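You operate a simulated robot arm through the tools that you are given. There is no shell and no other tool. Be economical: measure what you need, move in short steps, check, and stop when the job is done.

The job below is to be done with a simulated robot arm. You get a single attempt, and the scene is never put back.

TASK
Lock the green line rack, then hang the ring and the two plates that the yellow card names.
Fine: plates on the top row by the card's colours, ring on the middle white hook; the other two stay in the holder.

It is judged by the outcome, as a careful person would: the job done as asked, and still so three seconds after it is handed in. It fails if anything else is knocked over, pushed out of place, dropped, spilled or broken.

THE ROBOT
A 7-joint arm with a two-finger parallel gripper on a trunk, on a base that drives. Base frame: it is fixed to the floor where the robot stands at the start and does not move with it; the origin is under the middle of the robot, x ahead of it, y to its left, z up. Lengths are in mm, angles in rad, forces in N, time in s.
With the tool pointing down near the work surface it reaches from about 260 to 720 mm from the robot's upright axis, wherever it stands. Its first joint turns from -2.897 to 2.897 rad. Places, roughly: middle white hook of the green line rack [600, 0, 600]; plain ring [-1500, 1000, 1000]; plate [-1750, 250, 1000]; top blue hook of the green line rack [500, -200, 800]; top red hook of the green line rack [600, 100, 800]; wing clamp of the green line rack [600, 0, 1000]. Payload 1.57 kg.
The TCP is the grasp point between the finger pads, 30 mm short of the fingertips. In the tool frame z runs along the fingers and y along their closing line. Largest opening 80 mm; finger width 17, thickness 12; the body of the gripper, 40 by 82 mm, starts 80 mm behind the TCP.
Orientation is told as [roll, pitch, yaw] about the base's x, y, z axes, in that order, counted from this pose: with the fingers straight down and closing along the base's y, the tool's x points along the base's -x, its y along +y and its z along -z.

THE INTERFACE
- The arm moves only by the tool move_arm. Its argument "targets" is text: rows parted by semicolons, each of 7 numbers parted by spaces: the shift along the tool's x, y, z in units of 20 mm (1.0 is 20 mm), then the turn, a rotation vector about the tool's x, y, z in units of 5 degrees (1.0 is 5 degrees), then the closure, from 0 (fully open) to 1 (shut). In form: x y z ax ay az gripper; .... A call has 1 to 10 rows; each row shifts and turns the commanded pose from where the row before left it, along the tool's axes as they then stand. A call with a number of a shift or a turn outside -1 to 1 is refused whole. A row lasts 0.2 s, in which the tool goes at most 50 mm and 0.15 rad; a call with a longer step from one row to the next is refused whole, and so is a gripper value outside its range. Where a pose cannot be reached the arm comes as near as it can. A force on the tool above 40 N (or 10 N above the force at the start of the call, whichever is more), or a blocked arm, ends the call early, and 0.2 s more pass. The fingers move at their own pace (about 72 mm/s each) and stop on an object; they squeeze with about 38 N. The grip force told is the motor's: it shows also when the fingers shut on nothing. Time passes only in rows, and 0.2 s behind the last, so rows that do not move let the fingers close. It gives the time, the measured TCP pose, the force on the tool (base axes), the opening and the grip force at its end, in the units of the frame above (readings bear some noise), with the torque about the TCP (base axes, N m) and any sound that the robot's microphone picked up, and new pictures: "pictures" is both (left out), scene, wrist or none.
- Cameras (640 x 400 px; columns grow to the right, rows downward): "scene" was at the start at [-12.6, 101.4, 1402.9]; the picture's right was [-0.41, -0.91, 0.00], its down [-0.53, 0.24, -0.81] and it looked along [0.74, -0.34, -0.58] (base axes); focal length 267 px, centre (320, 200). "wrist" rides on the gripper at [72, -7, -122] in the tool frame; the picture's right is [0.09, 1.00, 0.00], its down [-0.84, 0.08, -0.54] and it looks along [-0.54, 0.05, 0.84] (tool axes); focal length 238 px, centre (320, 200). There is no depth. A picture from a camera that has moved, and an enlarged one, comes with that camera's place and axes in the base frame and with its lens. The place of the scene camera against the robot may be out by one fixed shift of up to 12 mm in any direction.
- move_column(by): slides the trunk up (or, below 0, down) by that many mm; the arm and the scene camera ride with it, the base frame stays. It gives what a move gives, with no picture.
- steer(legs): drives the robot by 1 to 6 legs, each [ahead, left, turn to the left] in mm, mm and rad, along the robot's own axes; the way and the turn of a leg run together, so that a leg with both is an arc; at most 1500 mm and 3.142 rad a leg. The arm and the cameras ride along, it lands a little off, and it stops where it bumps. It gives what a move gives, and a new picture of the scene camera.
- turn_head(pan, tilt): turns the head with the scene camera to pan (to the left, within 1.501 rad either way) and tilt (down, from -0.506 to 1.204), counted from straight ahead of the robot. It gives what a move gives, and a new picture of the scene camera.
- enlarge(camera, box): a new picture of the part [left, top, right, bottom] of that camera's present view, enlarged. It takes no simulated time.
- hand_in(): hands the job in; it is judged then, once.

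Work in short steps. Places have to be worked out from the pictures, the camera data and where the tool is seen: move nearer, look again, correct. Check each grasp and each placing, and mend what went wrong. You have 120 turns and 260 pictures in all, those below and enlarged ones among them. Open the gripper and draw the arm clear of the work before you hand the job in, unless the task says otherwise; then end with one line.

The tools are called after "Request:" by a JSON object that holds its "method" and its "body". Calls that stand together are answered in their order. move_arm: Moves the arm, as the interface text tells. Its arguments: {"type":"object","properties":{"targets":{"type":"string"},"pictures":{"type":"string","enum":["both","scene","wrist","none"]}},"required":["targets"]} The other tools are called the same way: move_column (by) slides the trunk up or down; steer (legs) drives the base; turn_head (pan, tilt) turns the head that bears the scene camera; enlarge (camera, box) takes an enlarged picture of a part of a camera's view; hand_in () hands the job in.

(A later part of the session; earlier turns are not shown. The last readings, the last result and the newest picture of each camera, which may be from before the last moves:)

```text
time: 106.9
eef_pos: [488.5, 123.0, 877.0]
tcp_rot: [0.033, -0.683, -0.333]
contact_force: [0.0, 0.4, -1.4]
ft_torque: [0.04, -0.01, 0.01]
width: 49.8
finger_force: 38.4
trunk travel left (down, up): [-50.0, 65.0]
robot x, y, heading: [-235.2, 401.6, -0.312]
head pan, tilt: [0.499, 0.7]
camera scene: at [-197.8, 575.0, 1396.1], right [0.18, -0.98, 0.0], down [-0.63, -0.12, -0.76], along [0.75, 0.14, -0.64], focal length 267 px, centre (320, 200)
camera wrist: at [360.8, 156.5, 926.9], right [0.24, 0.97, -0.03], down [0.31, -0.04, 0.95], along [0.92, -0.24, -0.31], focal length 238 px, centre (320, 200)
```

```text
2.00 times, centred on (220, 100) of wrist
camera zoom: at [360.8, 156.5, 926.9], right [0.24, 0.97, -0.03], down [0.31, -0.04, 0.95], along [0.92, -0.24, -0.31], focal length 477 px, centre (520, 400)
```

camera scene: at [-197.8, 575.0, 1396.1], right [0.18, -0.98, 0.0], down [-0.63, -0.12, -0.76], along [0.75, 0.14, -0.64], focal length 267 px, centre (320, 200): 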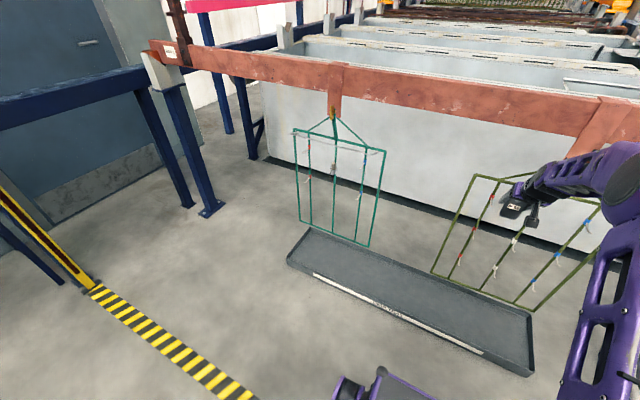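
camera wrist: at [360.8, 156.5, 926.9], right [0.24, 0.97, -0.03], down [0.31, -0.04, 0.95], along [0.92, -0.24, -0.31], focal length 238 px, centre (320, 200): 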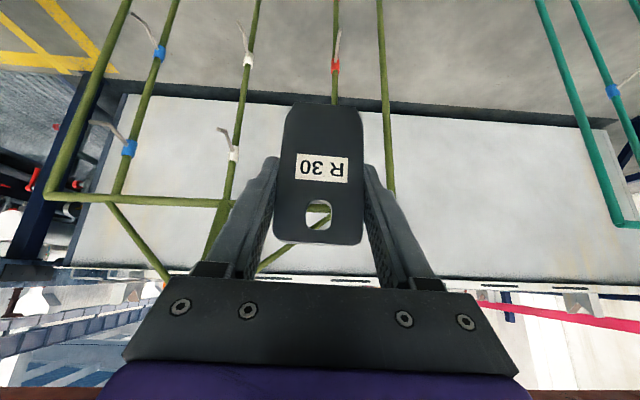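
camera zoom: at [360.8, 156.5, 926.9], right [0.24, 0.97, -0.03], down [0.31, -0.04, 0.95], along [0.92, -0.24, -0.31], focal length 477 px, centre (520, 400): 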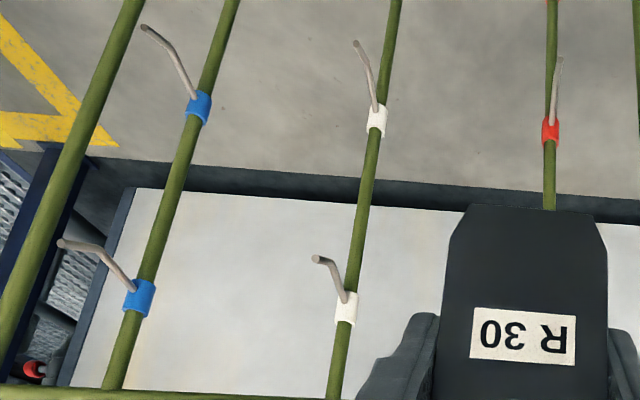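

The hooks run ~35 mm straight out then bend up ~25 mm. I shift right 60 mm so the red top hook shows beside the plate.

Request:
{"method": "move_arm", "body": {"targets": "0 -.85 0 0 0 0 1;0 -.85 0 0 0 0 1;0 -.85 0 0 0 0 1;0 -.85 0 0 0 0 1", "pictures": "wrist"}}

Request:
{"method": "enlarge", "body": {"camera": "wrist", "box": [320, 60, 480, 180]}}

Request:
{"method": "enlarge", "body": {"camera": "scene", "box": [450, 165, 570, 255]}}

```text
time: 107.9
eef_pos: [468.8, 58.1, 875.1]
tcp_rot: [0.035, -0.684, -0.333]
contact_force: [0.0, 0.5, -1.5]
ft_torque: [-0.03, -0.01, 0.02]
width: 49.9
finger_force: 38.1
trunk travel left (down, up): [-50.0, 65.0]
robot x, y, heading: [-241.5, 396.6, -0.318]
head pan, tilt: [0.499, 0.7]
camera wrist: at [339.7, 92.5, 924.7], right [0.24, 0.97, -0.03], down [0.31, -0.04, 0.95], along [0.92, -0.24, -0.31], focal length 238 px, centre (320, 200)
```

wrist: 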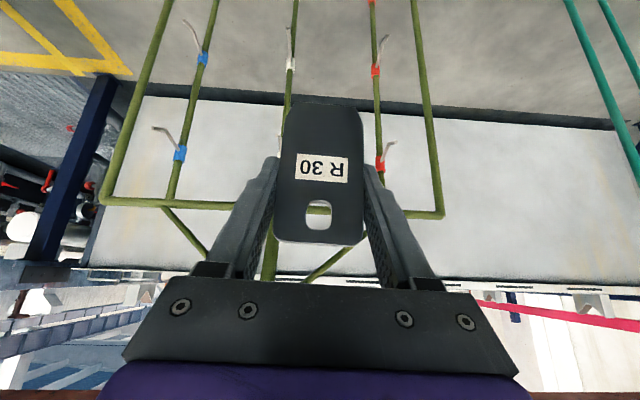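

```text
3.33 times, centred on (400, 120) of wrist
camera zoom: at [339.7, 92.5, 924.7], right [0.24, 0.97, -0.03], down [0.31, -0.04, 0.95], along [0.92, -0.24, -0.31], focal length 794 px, centre (53, 467)
```

zoom: 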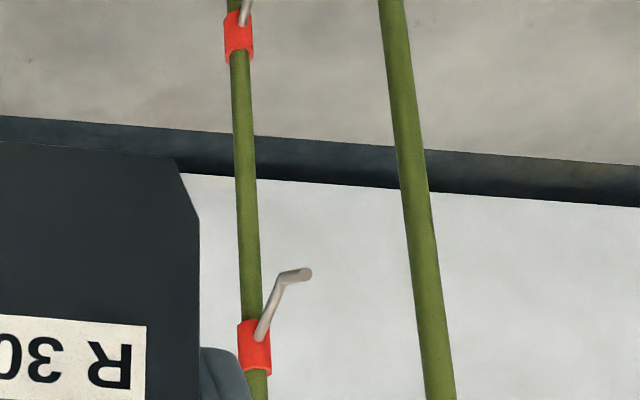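

```text
4.44 times, centred on (510, 210) of scene
camera zoom: at [-197.7, 575.0, 1396.0], right [0.18, -0.98, 0.0], down [-0.63, -0.12, -0.76], along [0.75, 0.14, -0.64], focal length 1185 px, centre (-524, 156)
```

zoom: 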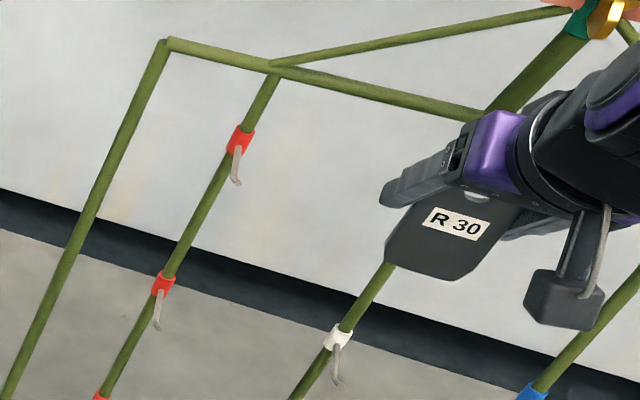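

Estimates of the hook disagree by ~20 mm, so I take a proper baseline: move up 120 mm and zoom on the same hook.

Request:
{"method": "move_arm", "body": {"targets": "-.63 0 -.77 0 0 0 1;-.63 0 -.77 0 0 0 1;-.63 0 -.77 0 0 0 1;-.63 0 -.77 0 0 0 1;-.63 0 -.77 0 0 0 1;-.63 0 -.77 0 0 0 1;0 0 0 0 0 0 1", "pictures": "wrist"}}

Request:
{"method": "enlarge", "body": {"camera": "wrist", "box": [320, 0, 480, 120]}}

Request:
{"method": "enlarge", "body": {"camera": "wrist", "box": [160, 0, 320, 120]}}

```text
time: 109.5
eef_pos: [467.0, 54.1, 994.3]
tcp_rot: [0.034, -0.682, -0.334]
contact_force: [0.7, 0.5, -1.3]
ft_torque: [0.03, -0.04, 0.01]
width: 49.9
finger_force: 38.1
trunk travel left (down, up): [-50.0, 65.0]
robot x, y, heading: [-237.6, 401.0, -0.315]
head pan, tilt: [0.499, 0.7]
camera wrist: at [339.0, 88.7, 1043.7], right [0.24, 0.97, -0.03], down [0.31, -0.04, 0.95], along [0.92, -0.24, -0.31], focal length 238 px, centre (320, 200)
```

wrist: 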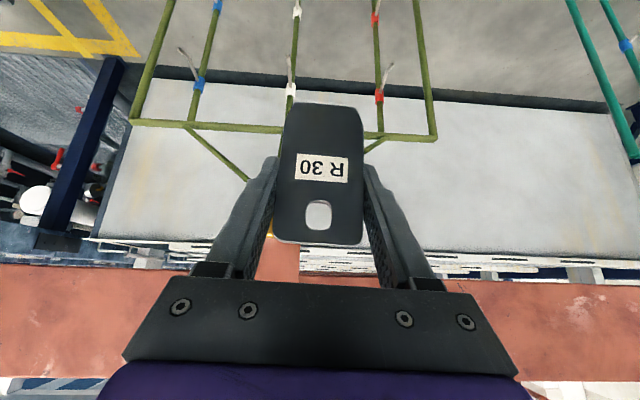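

```text
3.33 times, centred on (400, 60) of wrist
camera zoom: at [339.0, 88.7, 1043.7], right [0.24, 0.97, -0.03], down [0.31, -0.04, 0.95], along [0.92, -0.24, -0.31], focal length 794 px, centre (53, 667)
```

zoom: 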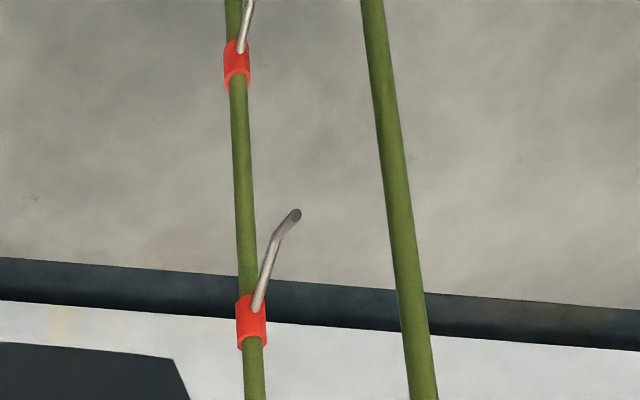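

```text
3.33 times, centred on (240, 60) of wrist
camera zoom: at [339.0, 88.7, 1043.7], right [0.24, 0.97, -0.03], down [0.31, -0.04, 0.95], along [0.92, -0.24, -0.31], focal length 794 px, centre (587, 667)
```

zoom: 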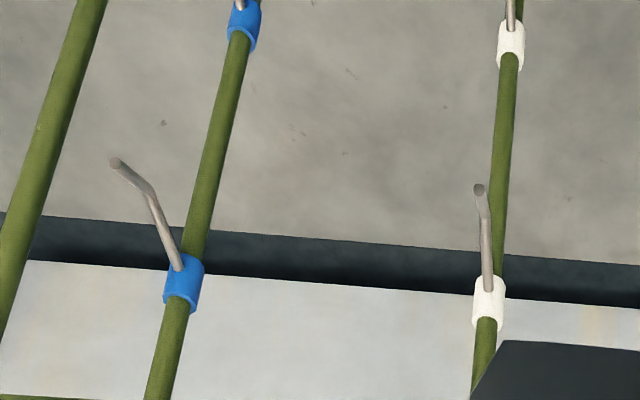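

The red top hook resolves to root (650,99,767), bend (614,108,763), tip (601,114,768), pointing along the rack normal. I move the plate in front of it, ~110 mm short.

Request:
{"method": "move_arm", "body": {"targets": ".76 .456 .92 0 0 0 1;.76 .456 .92 0 0 0 1;.76 .456 .92 0 0 0 1;.76 .456 .92 0 0 0 1;.76 .456 .92 0 0 0 1;.76 .456 .92 0 0 0 1;.76 .456 .92 0 0 0 1;.76 .456 .92 0 0 0 1;.76 .456 .92 0 0 0 1;.76 .456 .92 0 0 0 1", "pictures": "both"}}

```text
time: 111.7
eef_pos: [496.6, 147.9, 758.9]
tcp_rot: [0.033, -0.685, -0.333]
contact_force: [-0.3, 0.3, -1.1]
ft_torque: [0.0, -0.01, -0.02]
width: 49.6
finger_force: 37.9
trunk travel left (down, up): [-50.0, 65.0]
robot x, y, heading: [-236.3, 398.6, -0.313]
head pan, tilt: [0.499, 0.7]
camera scene: at [-197.8, 575.0, 1396.1], right [0.18, -0.98, 0.0], down [-0.63, -0.12, -0.76], along [0.75, 0.14, -0.64], focal length 267 px, centre (320, 200)
camera wrist: at [368.0, 182.1, 807.6], right [0.24, 0.97, -0.03], down [0.31, -0.04, 0.95], along [0.92, -0.24, -0.31], focal length 238 px, centre (320, 200)
```

scene: 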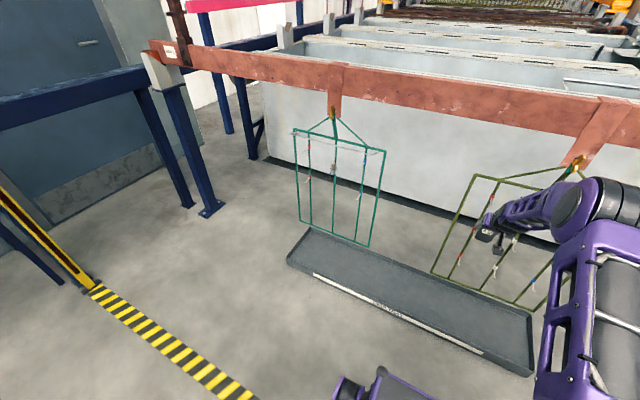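
wrist: 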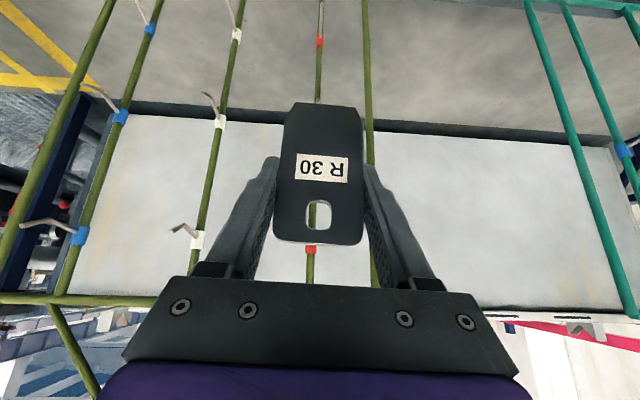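

Sleeve checks out at lateral 289.4 — aligned. I advance 78 mm to just before the pin tip and check with the scene camera.

Request:
{"method": "move_arm", "body": {"targets": "-.757 0 .616 0 0 0 1;-.757 0 .616 0 0 0 1;-.757 0 .616 0 0 0 1;-.757 0 .616 0 0 0 1;0 0 0 0 0 0 1", "pictures": "wrist"}}

Request:
{"method": "enlarge", "body": {"camera": "scene", "box": [450, 165, 570, 255]}}

Request:
{"method": "enlarge", "body": {"camera": "wrist", "box": [260, 180, 380, 270]}}

```text
time: 112.9
eef_pos: [570.0, 124.2, 759.1]
tcp_rot: [0.035, -0.684, -0.332]
contact_force: [-0.5, 1.1, -2.2]
ft_torque: [0.0, 0.01, 0.0]
width: 49.6
finger_force: 37.5
trunk travel left (down, up): [-50.0, 65.0]
robot x, y, heading: [-236.6, 398.4, -0.316]
head pan, tilt: [0.499, 0.7]
camera wrist: at [441.2, 158.2, 808.3], right [0.24, 0.97, -0.03], down [0.31, -0.04, 0.95], along [0.92, -0.24, -0.31], focal length 238 px, centre (320, 200)
```

wrist: 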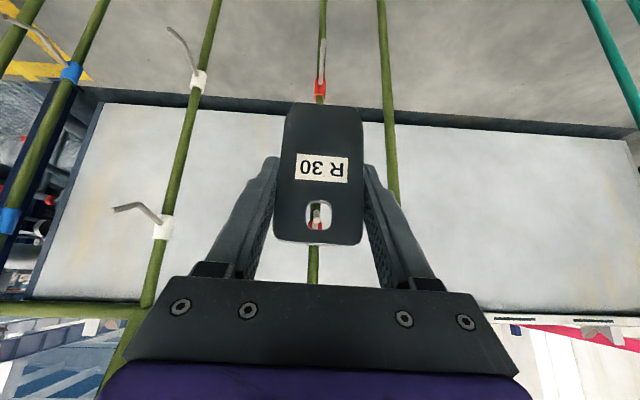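

```text
4.44 times, centred on (510, 210) of scene
camera zoom: at [-197.7, 575.0, 1396.1], right [0.18, -0.98, 0.0], down [-0.63, -0.12, -0.76], along [0.75, 0.14, -0.64], focal length 1185 px, centre (-524, 156)
```

zoom: 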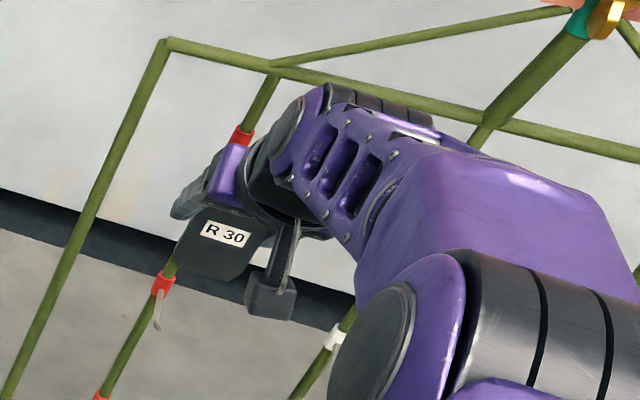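

```text
4.44 times, centred on (320, 225) of wrist
camera zoom: at [441.2, 158.2, 808.3], right [0.24, 0.97, -0.03], down [0.31, -0.04, 0.95], along [0.92, -0.24, -0.31], focal length 1059 px, centre (320, 89)
```

zoom: 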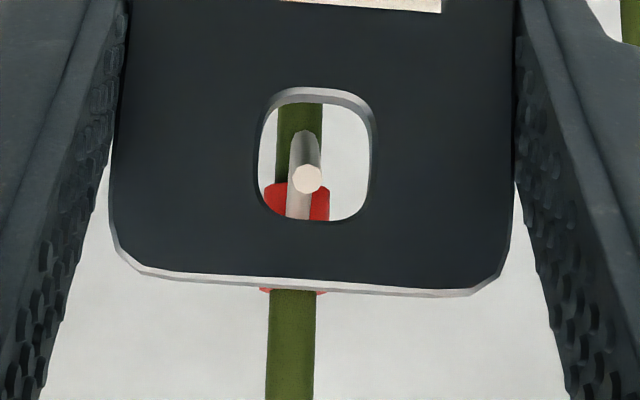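

The pin tip is visible right through the hole, nearly centred. I advance 55 mm along the pin, easing down ~7 mm to follow the bend.

Request:
{"method": "move_arm", "body": {"targets": "-.45 0 .56 0 0 0 1;-.544 0 .442 0 0 0 1;-.5 0 .5 0 0 0 1;-.41 0 .526 0 0 0 1;0 0 0 0 0 0 1", "pictures": "wrist"}}

Request:
{"method": "enlarge", "body": {"camera": "wrist", "box": [260, 180, 380, 270]}}

```text
time: 114.1
eef_pos: [584.6, 119.0, 755.5]
tcp_rot: [0.034, -0.684, -0.333]
contact_force: [0.6, 0.7, -1.8]
ft_torque: [-0.02, -0.02, 0.0]
width: 49.7
finger_force: 37.7
out of reach, approached as far as the arm can: row 2, 3, 4
trunk travel left (down, up): [-50.0, 65.0]
robot x, y, heading: [-237.8, 398.0, -0.315]
head pan, tilt: [0.499, 0.7]
camera wrist: at [454.6, 154.6, 804.8], right [0.24, 0.97, -0.03], down [0.31, -0.04, 0.95], along [0.92, -0.24, -0.31], focal length 238 px, centre (320, 200)
```

wrist: 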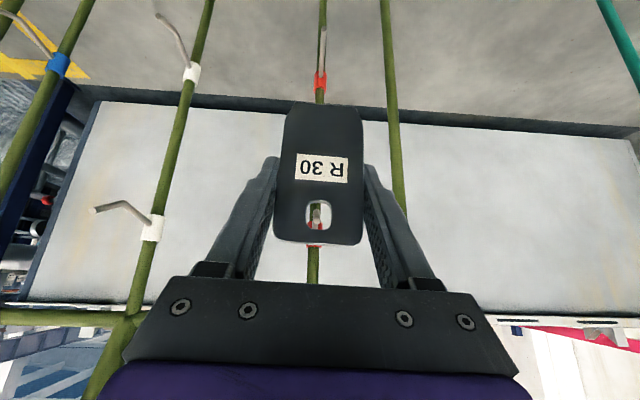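

```text
4.44 times, centred on (320, 225) of wrist
camera zoom: at [454.6, 154.6, 804.8], right [0.24, 0.97, -0.03], down [0.31, -0.04, 0.95], along [0.92, -0.24, -0.31], focal length 1059 px, centre (320, 89)
```

zoom: 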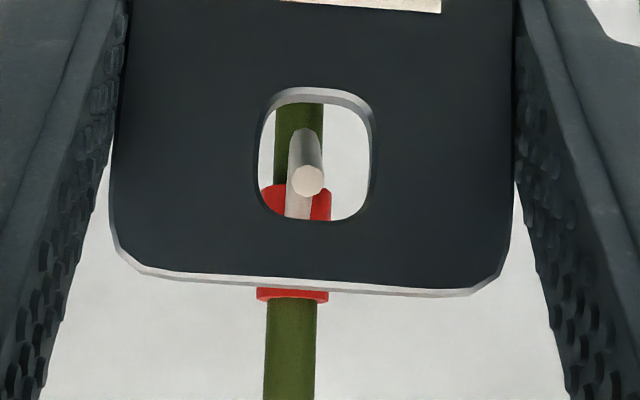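

Lined up but the arm is at full stretch. I retract 140 mm, drive the base 140 mm nearer, and then redo the alignment.

Request:
{"method": "move_arm", "body": {"targets": ".777 0 -.632 0 0 0 1;.777 0 -.632 0 0 0 1;.777 0 -.632 0 0 0 1;.777 0 -.632 0 0 0 1;.777 0 -.632 0 0 0 1;.777 0 -.632 0 0 0 1;.777 0 -.632 0 0 0 1;.777 0 -.632 0 0 0 1", "pictures": "none"}}

```text
time: 115.9
eef_pos: [431.0, 170.2, 754.7]
tcp_rot: [0.035, -0.686, -0.334]
contact_force: [0.1, 0.2, -2.0]
ft_torque: [0.0, -0.01, 0.06]
width: 49.4
finger_force: 37.9
trunk travel left (down, up): [-50.0, 65.0]
robot x, y, heading: [-237.9, 397.9, -0.312]
head pan, tilt: [0.499, 0.7]
```

Request:
{"method": "steer", "body": {"legs": [[120, 0, 0]]}}

Request:
{"method": "move_arm", "body": {"targets": "0 0 0 0 0 0 1", "pictures": "wrist"}}

```text
time: 117.2
eef_pos: [545.4, 131.8, 755.6]
tcp_rot: [0.035, -0.684, -0.333]
contact_force: [-1.1, -0.5, -1.8]
ft_torque: [0.01, 0.0, -0.01]
width: 49.9
finger_force: 38.0
trunk travel left (down, up): [-50.0, 65.0]
robot x, y, heading: [-124.9, 366.6, -0.315]
head pan, tilt: [0.499, 0.7]
camera scene: at [-83.8, 537.8, 1396.0], right [0.18, -0.98, 0.0], down [-0.63, -0.12, -0.76], along [0.75, 0.14, -0.64], focal length 267 px, centre (320, 200)
```

scene: 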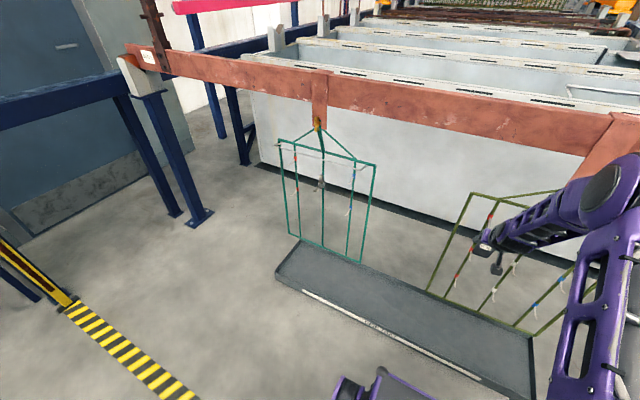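

```text
time: 117.6
eef_pos: [545.7, 131.5, 754.4]
tcp_rot: [0.035, -0.685, -0.334]
contact_force: [-0.5, -0.3, -2.2]
ft_torque: [0.0, -0.03, -0.01]
width: 49.4
finger_force: 38.0
trunk travel left (down, up): [-50.0, 65.0]
robot x, y, heading: [-120.8, 363.1, -0.313]
head pan, tilt: [0.499, 0.7]
camera wrist: at [416.2, 165.9, 803.8], right [0.24, 0.97, -0.03], down [0.31, -0.04, 0.95], along [0.92, -0.24, -0.31], focal length 238 px, centre (320, 200)
```

wrist: 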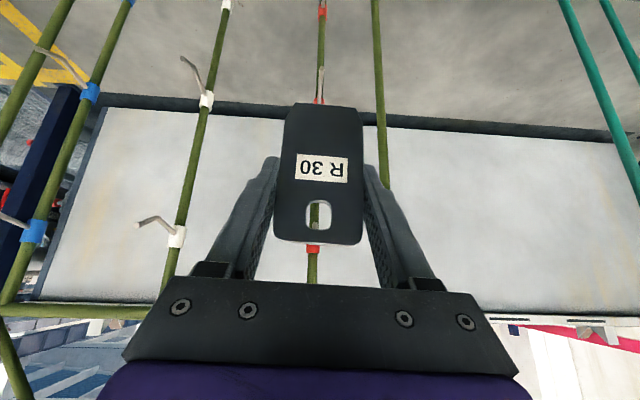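

Aligned again (lateral 289.6). I advance 48 mm to bring the hole to the tip, then check.

Request:
{"method": "move_arm", "body": {"targets": "-.641 0 .49 0 0 0 1;-.641 0 .5 0 0 0 1;-.6 0 .5 0 0 0 1;0 0 0 0 0 0 1", "pictures": "wrist"}}

Request:
{"method": "enlarge", "body": {"camera": "wrist", "box": [260, 180, 380, 270]}}

```text
time: 118.6
eef_pos: [590.9, 116.4, 755.3]
tcp_rot: [0.036, -0.684, -0.333]
contact_force: [-0.5, -0.7, -1.8]
ft_torque: [-0.01, 0.0, -0.02]
width: 49.8
finger_force: 37.9
trunk travel left (down, up): [-50.0, 65.0]
robot x, y, heading: [-122.6, 364.3, -0.315]
head pan, tilt: [0.499, 0.7]
camera wrist: at [461.9, 150.7, 804.6], right [0.24, 0.97, -0.03], down [0.31, -0.04, 0.95], along [0.92, -0.24, -0.31], focal length 238 px, centre (320, 200)
```

wrist: 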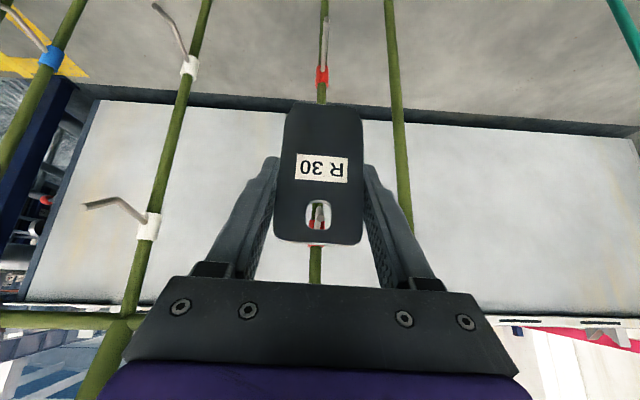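

```text
4.44 times, centred on (320, 225) of wrist
camera zoom: at [461.9, 150.7, 804.6], right [0.24, 0.97, -0.03], down [0.31, -0.04, 0.95], along [0.92, -0.24, -0.31], focal length 1059 px, centre (320, 89)
```

zoom: 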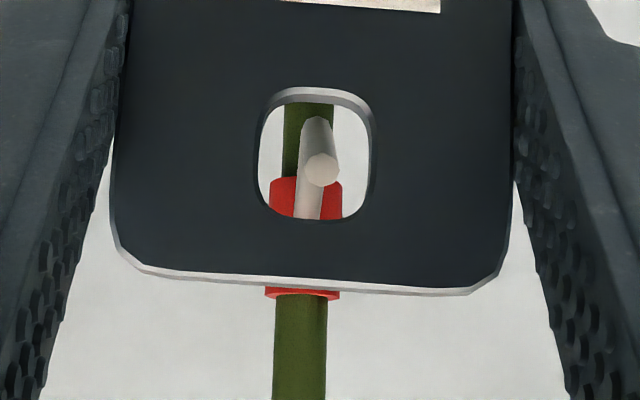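

Tip is centred in the hole. I slide the plate on a further 34 mm, dropping 5 mm.

Request:
{"method": "move_arm", "body": {"targets": "-.44 -.02 .36 0 0 0 1;-.4 0 .42 0 0 0 1;-.36 0 .44 0 0 0 1;0 0 0 0 0 0 1", "pictures": "wrist"}}

Request:
{"method": "enlarge", "body": {"camera": "wrist", "box": [260, 180, 380, 270]}}

```text
time: 119.6
eef_pos: [623.9, 107.2, 751.3]
tcp_rot: [0.035, -0.684, -0.332]
contact_force: [-1.9, 0.3, -2.9]
ft_torque: [-0.01, -0.04, -0.01]
width: 49.8
finger_force: 38.0
trunk travel left (down, up): [-50.0, 65.0]
robot x, y, heading: [-125.0, 362.8, -0.316]
head pan, tilt: [0.499, 0.7]
camera wrist: at [494.3, 140.4, 800.6], right [0.24, 0.97, -0.03], down [0.31, -0.04, 0.95], along [0.92, -0.24, -0.31], focal length 238 px, centre (320, 200)
```

wrist: 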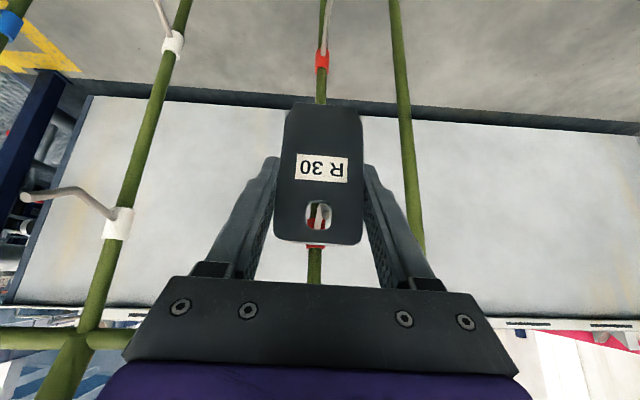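

```text
4.44 times, centred on (320, 225) of wrist
camera zoom: at [494.3, 140.4, 800.6], right [0.24, 0.97, -0.03], down [0.31, -0.04, 0.95], along [0.92, -0.24, -0.31], focal length 1059 px, centre (320, 89)
```

zoom: 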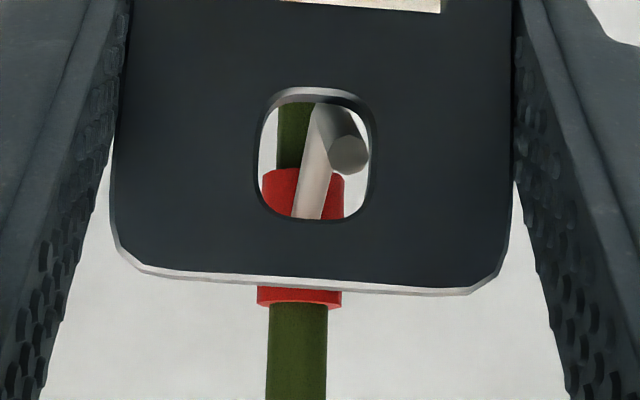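

The pin is through. I lower gently ~8 mm until the hole's top edge seats on the pin.

Request:
{"method": "move_arm", "body": {"targets": ".08 .03 .1 0 0 0 1;.08 .03 .1 0 0 0 1;.08 0 .1 0 0 0 1;.06 0 .08 0 0 0 1;0 0 0 0 0 0 1", "pictures": "wrist"}}

Request:
{"method": "enlarge", "body": {"camera": "wrist", "box": [260, 180, 380, 270]}}

```text
time: 120.8
eef_pos: [623.6, 107.4, 742.9]
tcp_rot: [0.036, -0.685, -0.333]
contact_force: [0.9, -0.2, -0.5]
ft_torque: [-0.01, 0.04, 0.02]
width: 49.6
finger_force: 37.8
trunk travel left (down, up): [-50.0, 65.0]
robot x, y, heading: [-119.8, 365.0, -0.317]
head pan, tilt: [0.499, 0.7]
camera wrist: at [495.1, 142.0, 791.5], right [0.24, 0.97, -0.03], down [0.31, -0.04, 0.95], along [0.92, -0.24, -0.31], focal length 238 px, centre (320, 200)
```

wrist: 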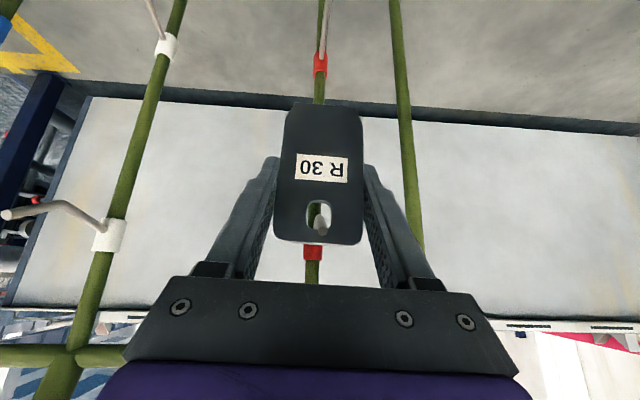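

```text
4.44 times, centred on (320, 225) of wrist
camera zoom: at [495.1, 142.0, 791.5], right [0.24, 0.97, -0.03], down [0.31, -0.04, 0.95], along [0.92, -0.24, -0.31], focal length 1059 px, centre (320, 89)
```

zoom: 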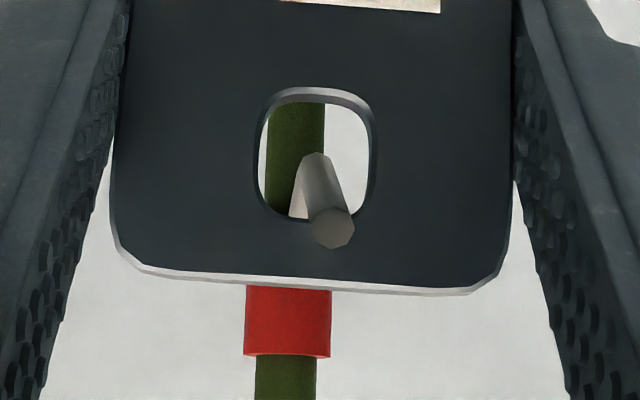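

Pin tip now sits in front of the plate. I lower 2 mm more, then open slightly so it hangs.

Request:
{"method": "move_arm", "body": {"targets": ".04 0 .05 0 0 0 1;.04 0 .05 0 0 0 1;0 0 0 0 0 0 .75;0 0 0 0 0 0 .25;0 0 0 0 0 0 .25", "pictures": "wrist"}}

Request:
{"method": "enlarge", "body": {"camera": "wrist", "box": [260, 180, 380, 270]}}

```text
time: 122.0
eef_pos: [623.5, 107.6, 739.6]
tcp_rot: [0.035, -0.683, -0.333]
contact_force: [-0.1, 0.8, 0.3]
ft_torque: [-0.02, 0.02, -0.01]
width: 60.0
finger_force: 0.0
trunk travel left (down, up): [-50.0, 65.0]
robot x, y, heading: [-123.4, 363.8, -0.318]
head pan, tilt: [0.499, 0.7]
camera wrist: at [494.6, 141.9, 788.8], right [0.24, 0.97, -0.03], down [0.31, -0.04, 0.95], along [0.92, -0.24, -0.31], focal length 238 px, centre (320, 200)
```

wrist: 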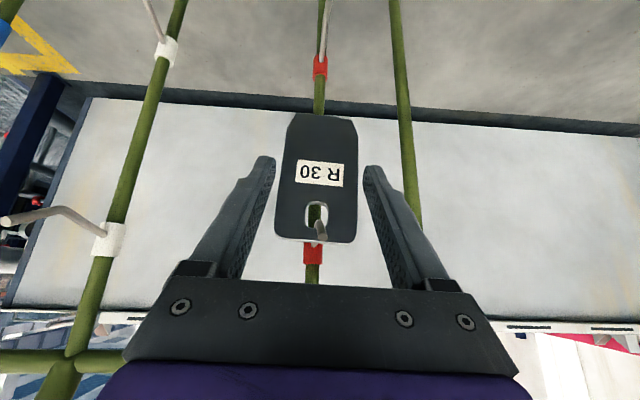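

```text
4.44 times, centred on (320, 225) of wrist
camera zoom: at [494.6, 141.9, 788.8], right [0.24, 0.97, -0.03], down [0.31, -0.04, 0.95], along [0.92, -0.24, -0.31], focal length 1059 px, centre (320, 89)
```

zoom: 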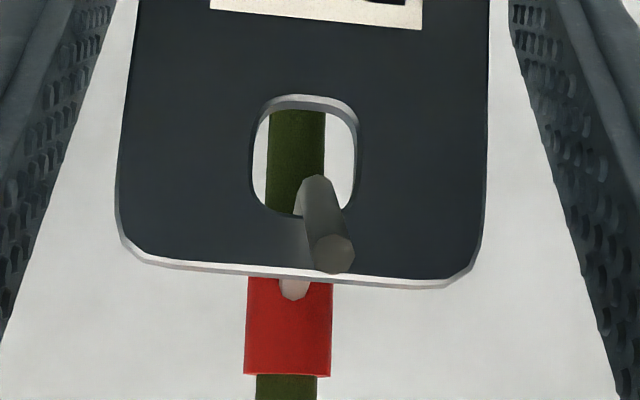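

R 30 hangs on the red top hook. I withdraw straight back from the rack.

Request:
{"method": "move_arm", "body": {"targets": ".5 0 -.41 0 0 0 .25;.777 0 -.632 0 0 0 .25;.777 0 -.632 0 0 0 .25;.777 0 -.632 0 0 0 .25;.777 0 -.632 0 0 0 0;.777 0 -.632 0 0 0 0;.777 0 -.632 0 0 0 0;.777 0 -.632 0 0 0 0", "pictures": "both"}}

```text
time: 123.8
eef_pos: [479.6, 155.2, 739.4]
tcp_rot: [0.035, -0.686, -0.333]
contact_force: [-0.5, -0.1, -0.2]
ft_torque: [0.0, -0.01, 0.01]
width: 80.0
finger_force: 0.0
trunk travel left (down, up): [-50.0, 65.0]
robot x, y, heading: [-122.0, 361.8, -0.315]
head pan, tilt: [0.499, 0.7]
camera scene: at [-83.8, 537.8, 1396.1], right [0.18, -0.98, 0.0], down [-0.63, -0.12, -0.76], along [0.75, 0.14, -0.64], focal length 267 px, centre (320, 200)
camera wrist: at [349.8, 188.5, 788.4], right [0.24, 0.97, -0.03], down [0.31, -0.04, 0.95], along [0.92, -0.24, -0.31], focal length 238 px, centre (320, 200)
```

scene: 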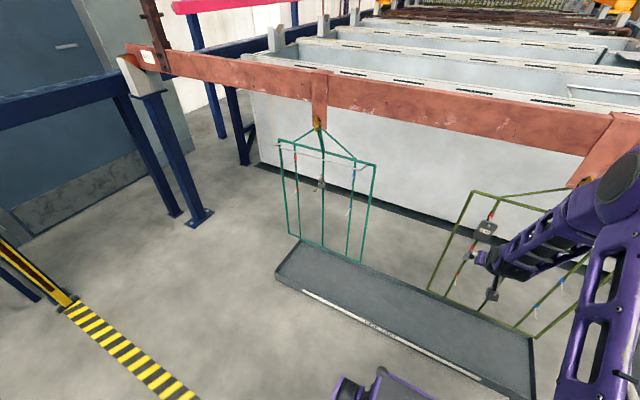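
wrist: 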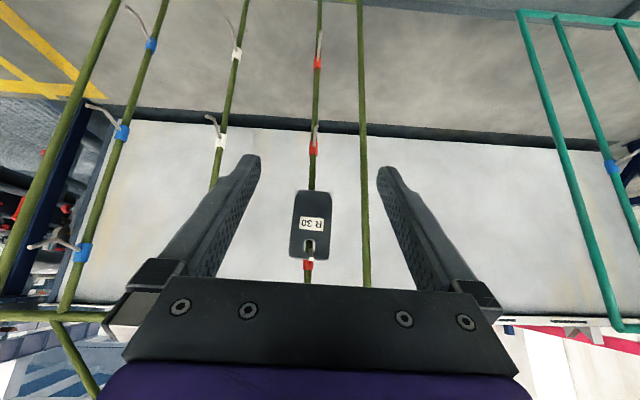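

R 30 hangs properly. I raise the arm for travel.

Request:
{"method": "move_arm", "body": {"targets": "-.63 0 -.77 0 0 0 0;-.63 0 -.77 0 0 0 0;-.63 0 -.77 0 0 0 0;-.63 0 -.77 0 0 0 0;-.63 0 -.77 0 0 0 0;-.63 0 -.77 0 0 0 0;-.63 0 -.77 0 0 0 0;-.63 0 -.77 0 0 0 0;-.63 0 -.77 0 0 0 0;-.63 0 -.77 0 0 0 0", "pictures": "none"}}

Request:
{"method": "move_arm", "body": {"targets": "-.63 0 -.77 0 0 0 0;-.63 0 -.77 0 0 0 0;-.63 0 -.77 0 0 0 0;-.63 0 -.77 0 0 0 0;-.63 0 -.77 0 0 0 0;-.63 0 -.77 0 0 0 0", "pictures": "none"}}

```text
time: 126.0
eef_pos: [477.5, 150.4, 937.8]
tcp_rot: [0.033, -0.685, -0.332]
contact_force: [-0.6, 0.1, -0.3]
ft_torque: [0.0, 0.03, 0.02]
width: 79.8
finger_force: 0.0
trunk travel left (down, up): [-50.0, 65.0]
robot x, y, heading: [-122.8, 364.0, -0.317]
head pan, tilt: [0.499, 0.7]
```

```text
time: 127.4
eef_pos: [475.9, 146.6, 1057.6]
tcp_rot: [0.034, -0.684, -0.336]
contact_force: [0.3, 0.3, 0.2]
ft_torque: [-0.03, -0.02, 0.03]
width: 80.0
finger_force: 0.0
trunk travel left (down, up): [-50.0, 65.0]
robot x, y, heading: [-127.2, 364.6, -0.319]
head pan, tilt: [0.499, 0.7]
```

Next: back off, turn around via the door side, and go to the stand for R 50.

Request:
{"method": "steer", "body": {"legs": [[-300, 0, 0], [0, 0, 3.139]]}}

```text
time: 136.9
eef_pos: [-1002.5, 687.6, 1057.4]
tcp_rot: [0.034, -0.684, 2.782]
contact_force: [0.3, 0.1, -0.5]
ft_torque: [0.0, 0.0, 0.02]
width: 80.1
finger_force: 0.0
trunk travel left (down, up): [-50.0, 65.0]
robot x, y, heading: [-406.4, 457.3, 2.797]
head pan, tilt: [0.499, 0.7]
camera scene: at [-456.6, 279.8, 1396.1], right [-0.16, 0.99, 0.0], down [0.64, 0.1, -0.76], along [-0.76, -0.12, -0.64], focal length 267 px, centre (320, 200)
```

scene: 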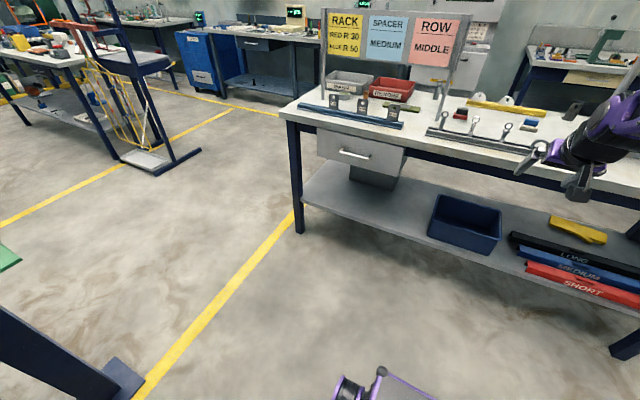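

Request:
{"method": "steer", "body": {"legs": [[328, 607, 0.023]]}}

Request:
{"method": "move_arm", "body": {"targets": "0 0 0 0 0 0 0", "pictures": "wrist"}}

```text
time: 143.2
eef_pos: [-1510.4, 209.8, 1056.3]
tcp_rot: [0.035, -0.684, 2.807]
contact_force: [-0.4, -0.1, -1.1]
ft_torque: [0.0, 0.01, 0.0]
width: 79.8
finger_force: 0.1
trunk travel left (down, up): [-50.0, 65.0]
robot x, y, heading: [-912.7, -11.5, 2.83]
head pan, tilt: [0.499, 0.7]
camera scene: at [-955.5, -186.3, 1396.1], right [-0.18, 0.98, 0.0], down [0.63, 0.12, -0.76], along [-0.75, -0.14, -0.64], focal length 267 px, centre (320, 200)
```

scene: 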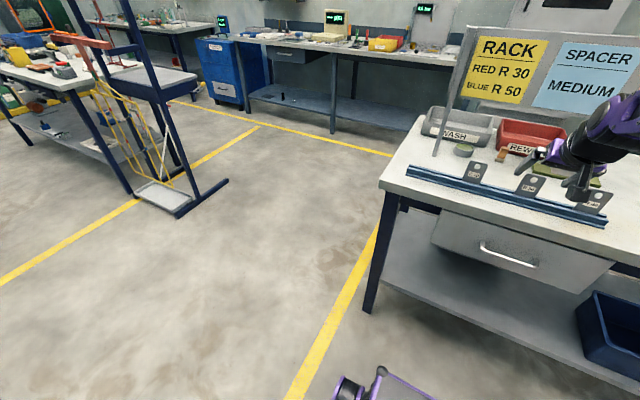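

```text
time: 143.6
eef_pos: [-1510.5, 208.6, 1055.8]
tcp_rot: [0.035, -0.686, 2.807]
contact_force: [-0.3, 0.4, -0.5]
ft_torque: [0.01, -0.02, -0.02]
width: 80.2
finger_force: 0.1
trunk travel left (down, up): [-50.0, 65.0]
robot x, y, heading: [-911.1, -10.9, 2.829]
head pan, tilt: [0.499, 0.7]
camera wrist: at [-1381.7, 176.8, 1106.7], right [-0.24, -0.97, -0.03], down [-0.31, 0.04, 0.95], along [-0.92, 0.24, -0.31], focal length 238 px, centre (320, 200)
```

wrist: 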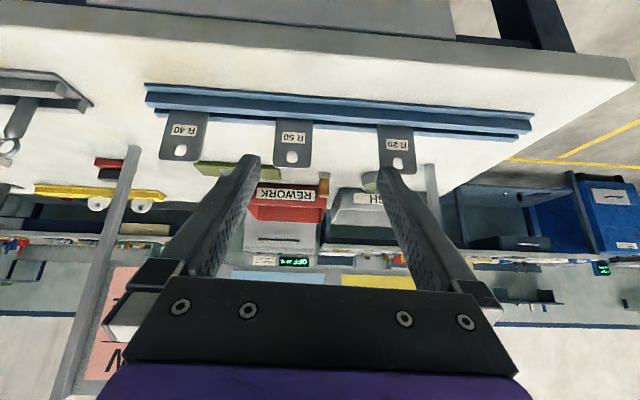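

R 50 is centred in view. I zoom for a precise bearing.

Request:
{"method": "enlarge", "body": {"camera": "wrist", "box": [240, 80, 400, 200]}}

```text
3.33 times, centred on (320, 140) of wrist
camera zoom: at [-1381.7, 176.8, 1106.7], right [-0.24, -0.97, -0.03], down [-0.31, 0.04, 0.95], along [-0.92, 0.24, -0.31], focal length 794 px, centre (320, 400)
```

zoom: 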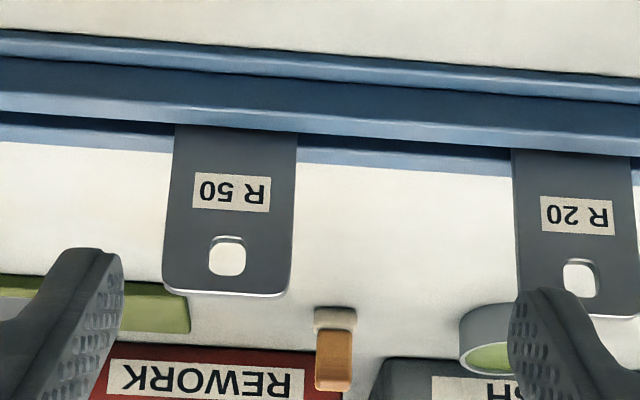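

R 50's hole is at (-1643,285,957). I align and advance to 40 mm short.

Request:
{"method": "move_arm", "body": {"targets": "-.76 -.607 .4 0 0 0 0;-.76 -.607 .4 0 0 0 0;-.76 -.607 .4 0 0 0 0;0 0 .96 0 0 0 0;0 0 .96 0 0 0 0;0 0 .96 0 0 0 0;0 0 .96 0 0 0 0;0 0 .96 0 0 0 0;0 0 .96 0 0 0 0", "pictures": "wrist"}}

```text
time: 145.6
eef_pos: [-1617.2, 279.8, 976.5]
tcp_rot: [0.033, -0.685, 2.806]
contact_force: [0.1, -0.3, 0.2]
ft_torque: [0.03, 0.01, 0.02]
width: 80.2
finger_force: 0.1
trunk travel left (down, up): [-50.0, 65.0]
robot x, y, heading: [-912.2, -9.3, 2.826]
head pan, tilt: [0.499, 0.7]
camera wrist: at [-1488.6, 247.4, 1026.4], right [-0.24, -0.97, -0.03], down [-0.31, 0.04, 0.95], along [-0.92, 0.24, -0.31], focal length 238 px, centre (320, 200)
```

wrist: 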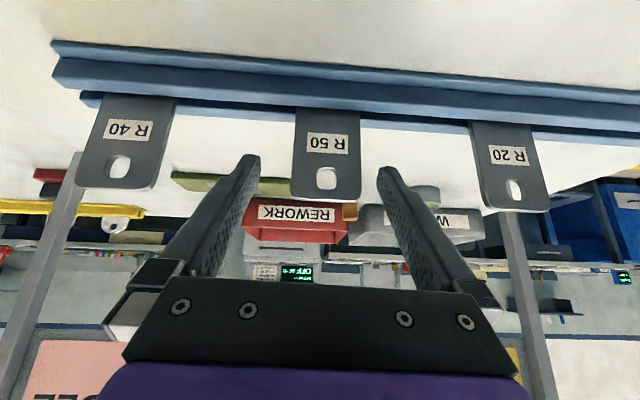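

On target. I go the last 40 mm and close.

Request:
{"method": "move_arm", "body": {"targets": ".02 .05 1 0 0 0 0;0 0 1 0 0 0 0;0 0 0 0 0 0 .5;0 0 0 0 0 0 1;0 0 0 0 0 0 1;0 0 0 0 0 0 1", "pictures": "wrist"}}

```text
time: 147.0
eef_pos: [-1641.1, 284.3, 947.2]
tcp_rot: [0.034, -0.686, 2.807]
contact_force: [-1.5, 1.1, 1.9]
ft_torque: [0.14, 0.0, 0.06]
width: 49.7
finger_force: 38.0
trunk travel left (down, up): [-50.0, 65.0]
robot x, y, heading: [-911.7, -6.7, 2.825]
head pan, tilt: [0.499, 0.7]
camera wrist: at [-1513.1, 253.1, 995.7], right [-0.24, -0.97, -0.03], down [-0.31, 0.04, 0.95], along [-0.92, 0.24, -0.31], focal length 238 px, centre (320, 200)
```

wrist: 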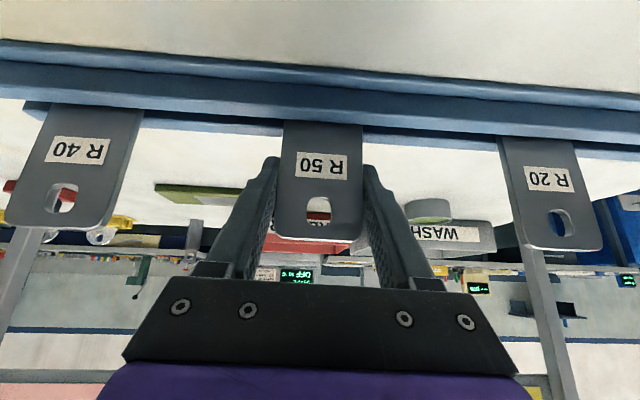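

Gripped at 49.7 mm. I lift it straight up.

Request:
{"method": "move_arm", "body": {"targets": "-.32 0 -.39 0 0 0 1;-.63 0 -.77 0 0 0 1;-.63 0 -.77 0 0 0 1;-.63 0 -.77 0 0 0 1;-.63 0 -.77 0 0 0 1;-.63 0 -.77 0 0 0 1;-.63 0 -.77 0 0 0 1", "pictures": "wrist"}}

```text
time: 148.6
eef_pos: [-1641.8, 289.6, 1074.8]
tcp_rot: [0.035, -0.684, 2.806]
contact_force: [0.5, 0.3, -1.5]
ft_torque: [0.01, 0.01, 0.0]
width: 49.7
finger_force: 38.6
trunk travel left (down, up): [-50.0, 65.0]
robot x, y, heading: [-912.8, -8.7, 2.826]
head pan, tilt: [0.499, 0.7]
camera wrist: at [-1512.0, 256.9, 1124.5], right [-0.24, -0.97, -0.03], down [-0.31, 0.04, 0.95], along [-0.92, 0.24, -0.31], focal length 238 px, centre (320, 200)
```

wrist: 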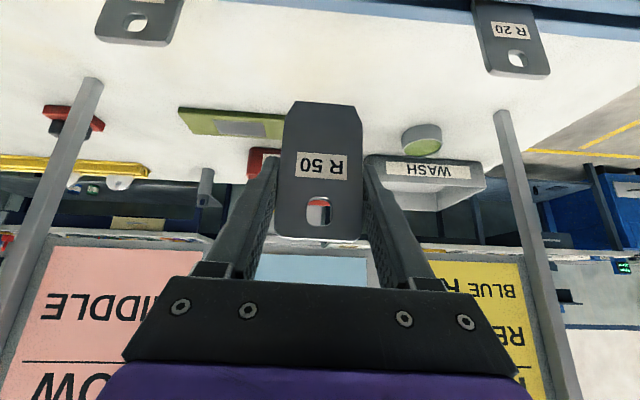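

R 50 in hand. I back out, clear of sign and post.

Request:
{"method": "steer", "body": {"legs": [[-130, 0, 0], [-200, -607, 0]]}}

```text
time: 155.8
eef_pos: [-1136.8, 765.5, 1075.1]
tcp_rot: [0.036, -0.684, 2.813]
contact_force: [-0.6, 1.2, -1.9]
ft_torque: [-0.02, -0.01, -0.01]
width: 49.7
finger_force: 38.1
trunk travel left (down, up): [-50.0, 65.0]
robot x, y, heading: [-408.0, 471.8, 2.832]
head pan, tilt: [0.499, 0.7]
camera scene: at [-450.6, 294.0, 1396.1], right [-0.19, 0.98, 0.0], down [0.63, 0.12, -0.76], along [-0.75, -0.14, -0.64], focal length 267 px, centre (320, 200)
```

scene: 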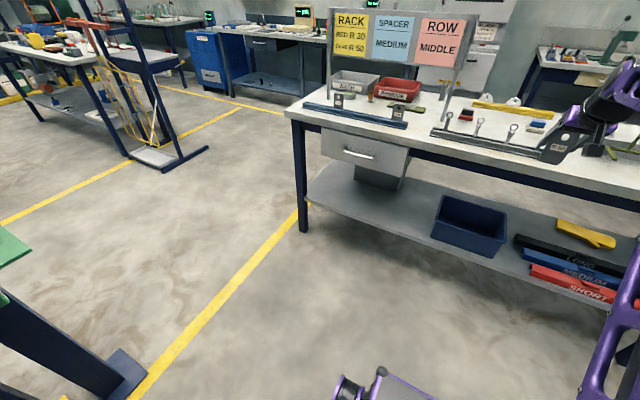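

Request:
{"method": "steer", "body": {"legs": [[0, 0, -3.14]]}}

```text
time: 163.8
eef_pos: [322.6, 180.2, 1075.6]
tcp_rot: [0.035, -0.685, -0.33]
contact_force: [0.3, -1.1, -2.1]
ft_torque: [0.02, 0.0, -0.02]
width: 49.9
finger_force: 38.2
trunk travel left (down, up): [-50.0, 65.0]
robot x, y, heading: [-408.7, 471.2, -0.313]
head pan, tilt: [0.499, 0.7]
camera scene: at [-369.1, 647.3, 1396.1], right [0.19, -0.98, 0.0], down [-0.63, -0.12, -0.76], along [0.75, 0.14, -0.64], focal length 267 px, centre (320, 200)
```

scene: 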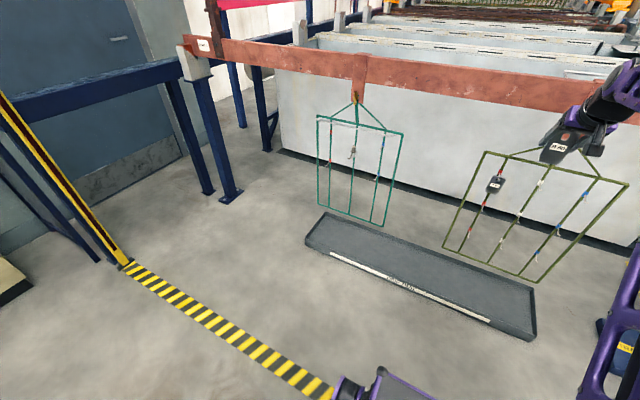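

Request:
{"method": "steer", "body": {"legs": [[200, -258, 0.005]]}}

Request:
{"method": "turn_head", "body": {"pan": 0.2, "tilt": 0.7}}

```text
time: 166.9
eef_pos: [438.1, -119.4, 1075.6]
tcp_rot: [0.035, -0.684, -0.322]
contact_force: [-0.4, -1.0, -1.5]
ft_torque: [0.03, 0.0, 0.02]
width: 50.0
finger_force: 37.7
trunk travel left (down, up): [-50.0, 65.0]
robot x, y, heading: [-296.3, 169.2, -0.304]
head pan, tilt: [0.499, 0.7]
camera scene: at [-257.6, 343.1, 1396.0], right [0.19, -0.98, 0.0], down [-0.63, -0.12, -0.76], along [0.75, 0.15, -0.64], focal length 267 px, centre (320, 200)
```

scene: 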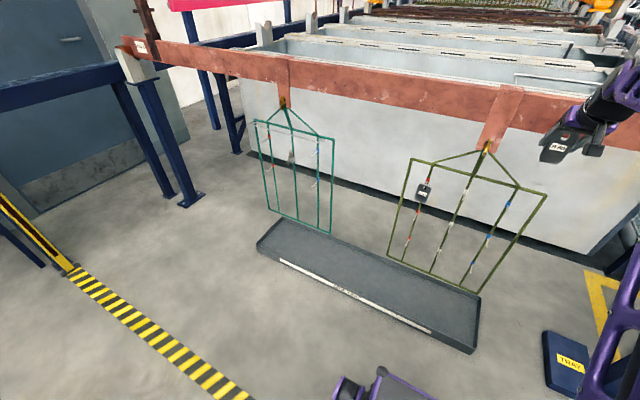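

```text
time: 167.7
eef_pos: [437.3, -119.5, 1075.5]
tcp_rot: [0.035, -0.684, -0.324]
contact_force: [0.5, -0.2, -1.4]
ft_torque: [-0.01, -0.01, 0.02]
width: 49.8
finger_force: 38.2
trunk travel left (down, up): [-50.0, 65.0]
robot x, y, heading: [-293.9, 168.3, -0.307]
head pan, tilt: [0.201, 0.7]
camera scene: at [-256.5, 317.9, 1396.1], right [-0.1, -0.99, 0.0], down [-0.64, 0.07, -0.76], along [0.76, -0.08, -0.64], focal length 267 px, centre (320, 200)
```

scene: 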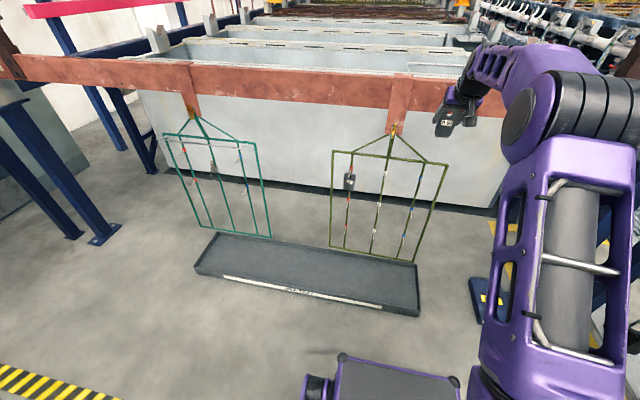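

I lower R 50 to hook level while drawing back ~60 mm.

Request:
{"method": "move_arm", "body": {"targets": ".78 -.05 .65 0 0 0 1;.78 -.05 .65 0 0 0 1;.78 -.05 .65 0 0 0 1;.78 -.05 .65 0 0 0 1;.78 -.05 .65 0 0 0 1;.78 -.05 .65 0 0 0 1;.78 -.05 .65 0 0 0 1;.78 -.05 .65 0 0 0 1", "pictures": "none"}}

Request:
{"method": "move_arm", "body": {"targets": ".78 -.05 .65 0 0 0 1;.78 -.05 .65 0 0 0 1;.78 -.05 .65 0 0 0 1;.78 -.05 .65 0 0 0 1;.78 -.05 .65 0 0 0 1;.78 -.05 .65 0 0 0 1;.78 -.05 .65 0 0 0 1;.78 -.05 .65 0 0 0 1", "pictures": "wrist"}}

```text
time: 169.5
eef_pos: [406.8, -114.9, 914.4]
tcp_rot: [0.035, -0.685, -0.323]
contact_force: [-0.5, 0.1, -1.5]
ft_torque: [0.03, -0.03, -0.05]
width: 49.8
finger_force: 38.2
trunk travel left (down, up): [-50.0, 65.0]
robot x, y, heading: [-292.3, 171.0, -0.302]
head pan, tilt: [0.201, 0.7]
```

```text
time: 171.3
eef_pos: [376.6, -109.0, 755.3]
tcp_rot: [0.034, -0.685, -0.324]
contact_force: [-0.4, 0.5, -1.4]
ft_torque: [-0.01, 0.03, -0.02]
width: 49.8
finger_force: 38.3
trunk travel left (down, up): [-50.0, 65.0]
robot x, y, heading: [-297.1, 166.8, -0.305]
head pan, tilt: [0.201, 0.7]
camera wrist: at [246.9, -76.4, 804.6], right [0.23, 0.97, -0.03], down [0.31, -0.04, 0.95], along [0.92, -0.23, -0.31], focal length 238 px, centre (320, 200)
```

wrist: 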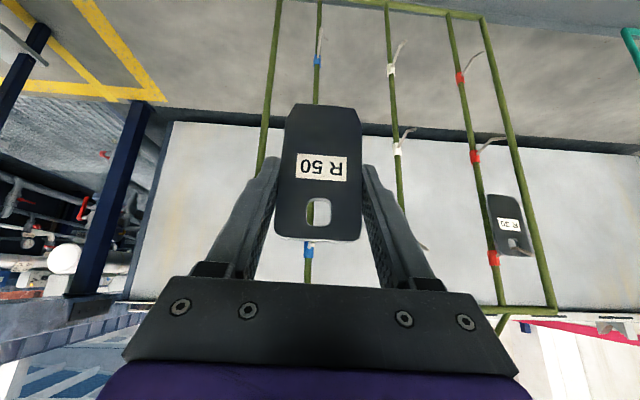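

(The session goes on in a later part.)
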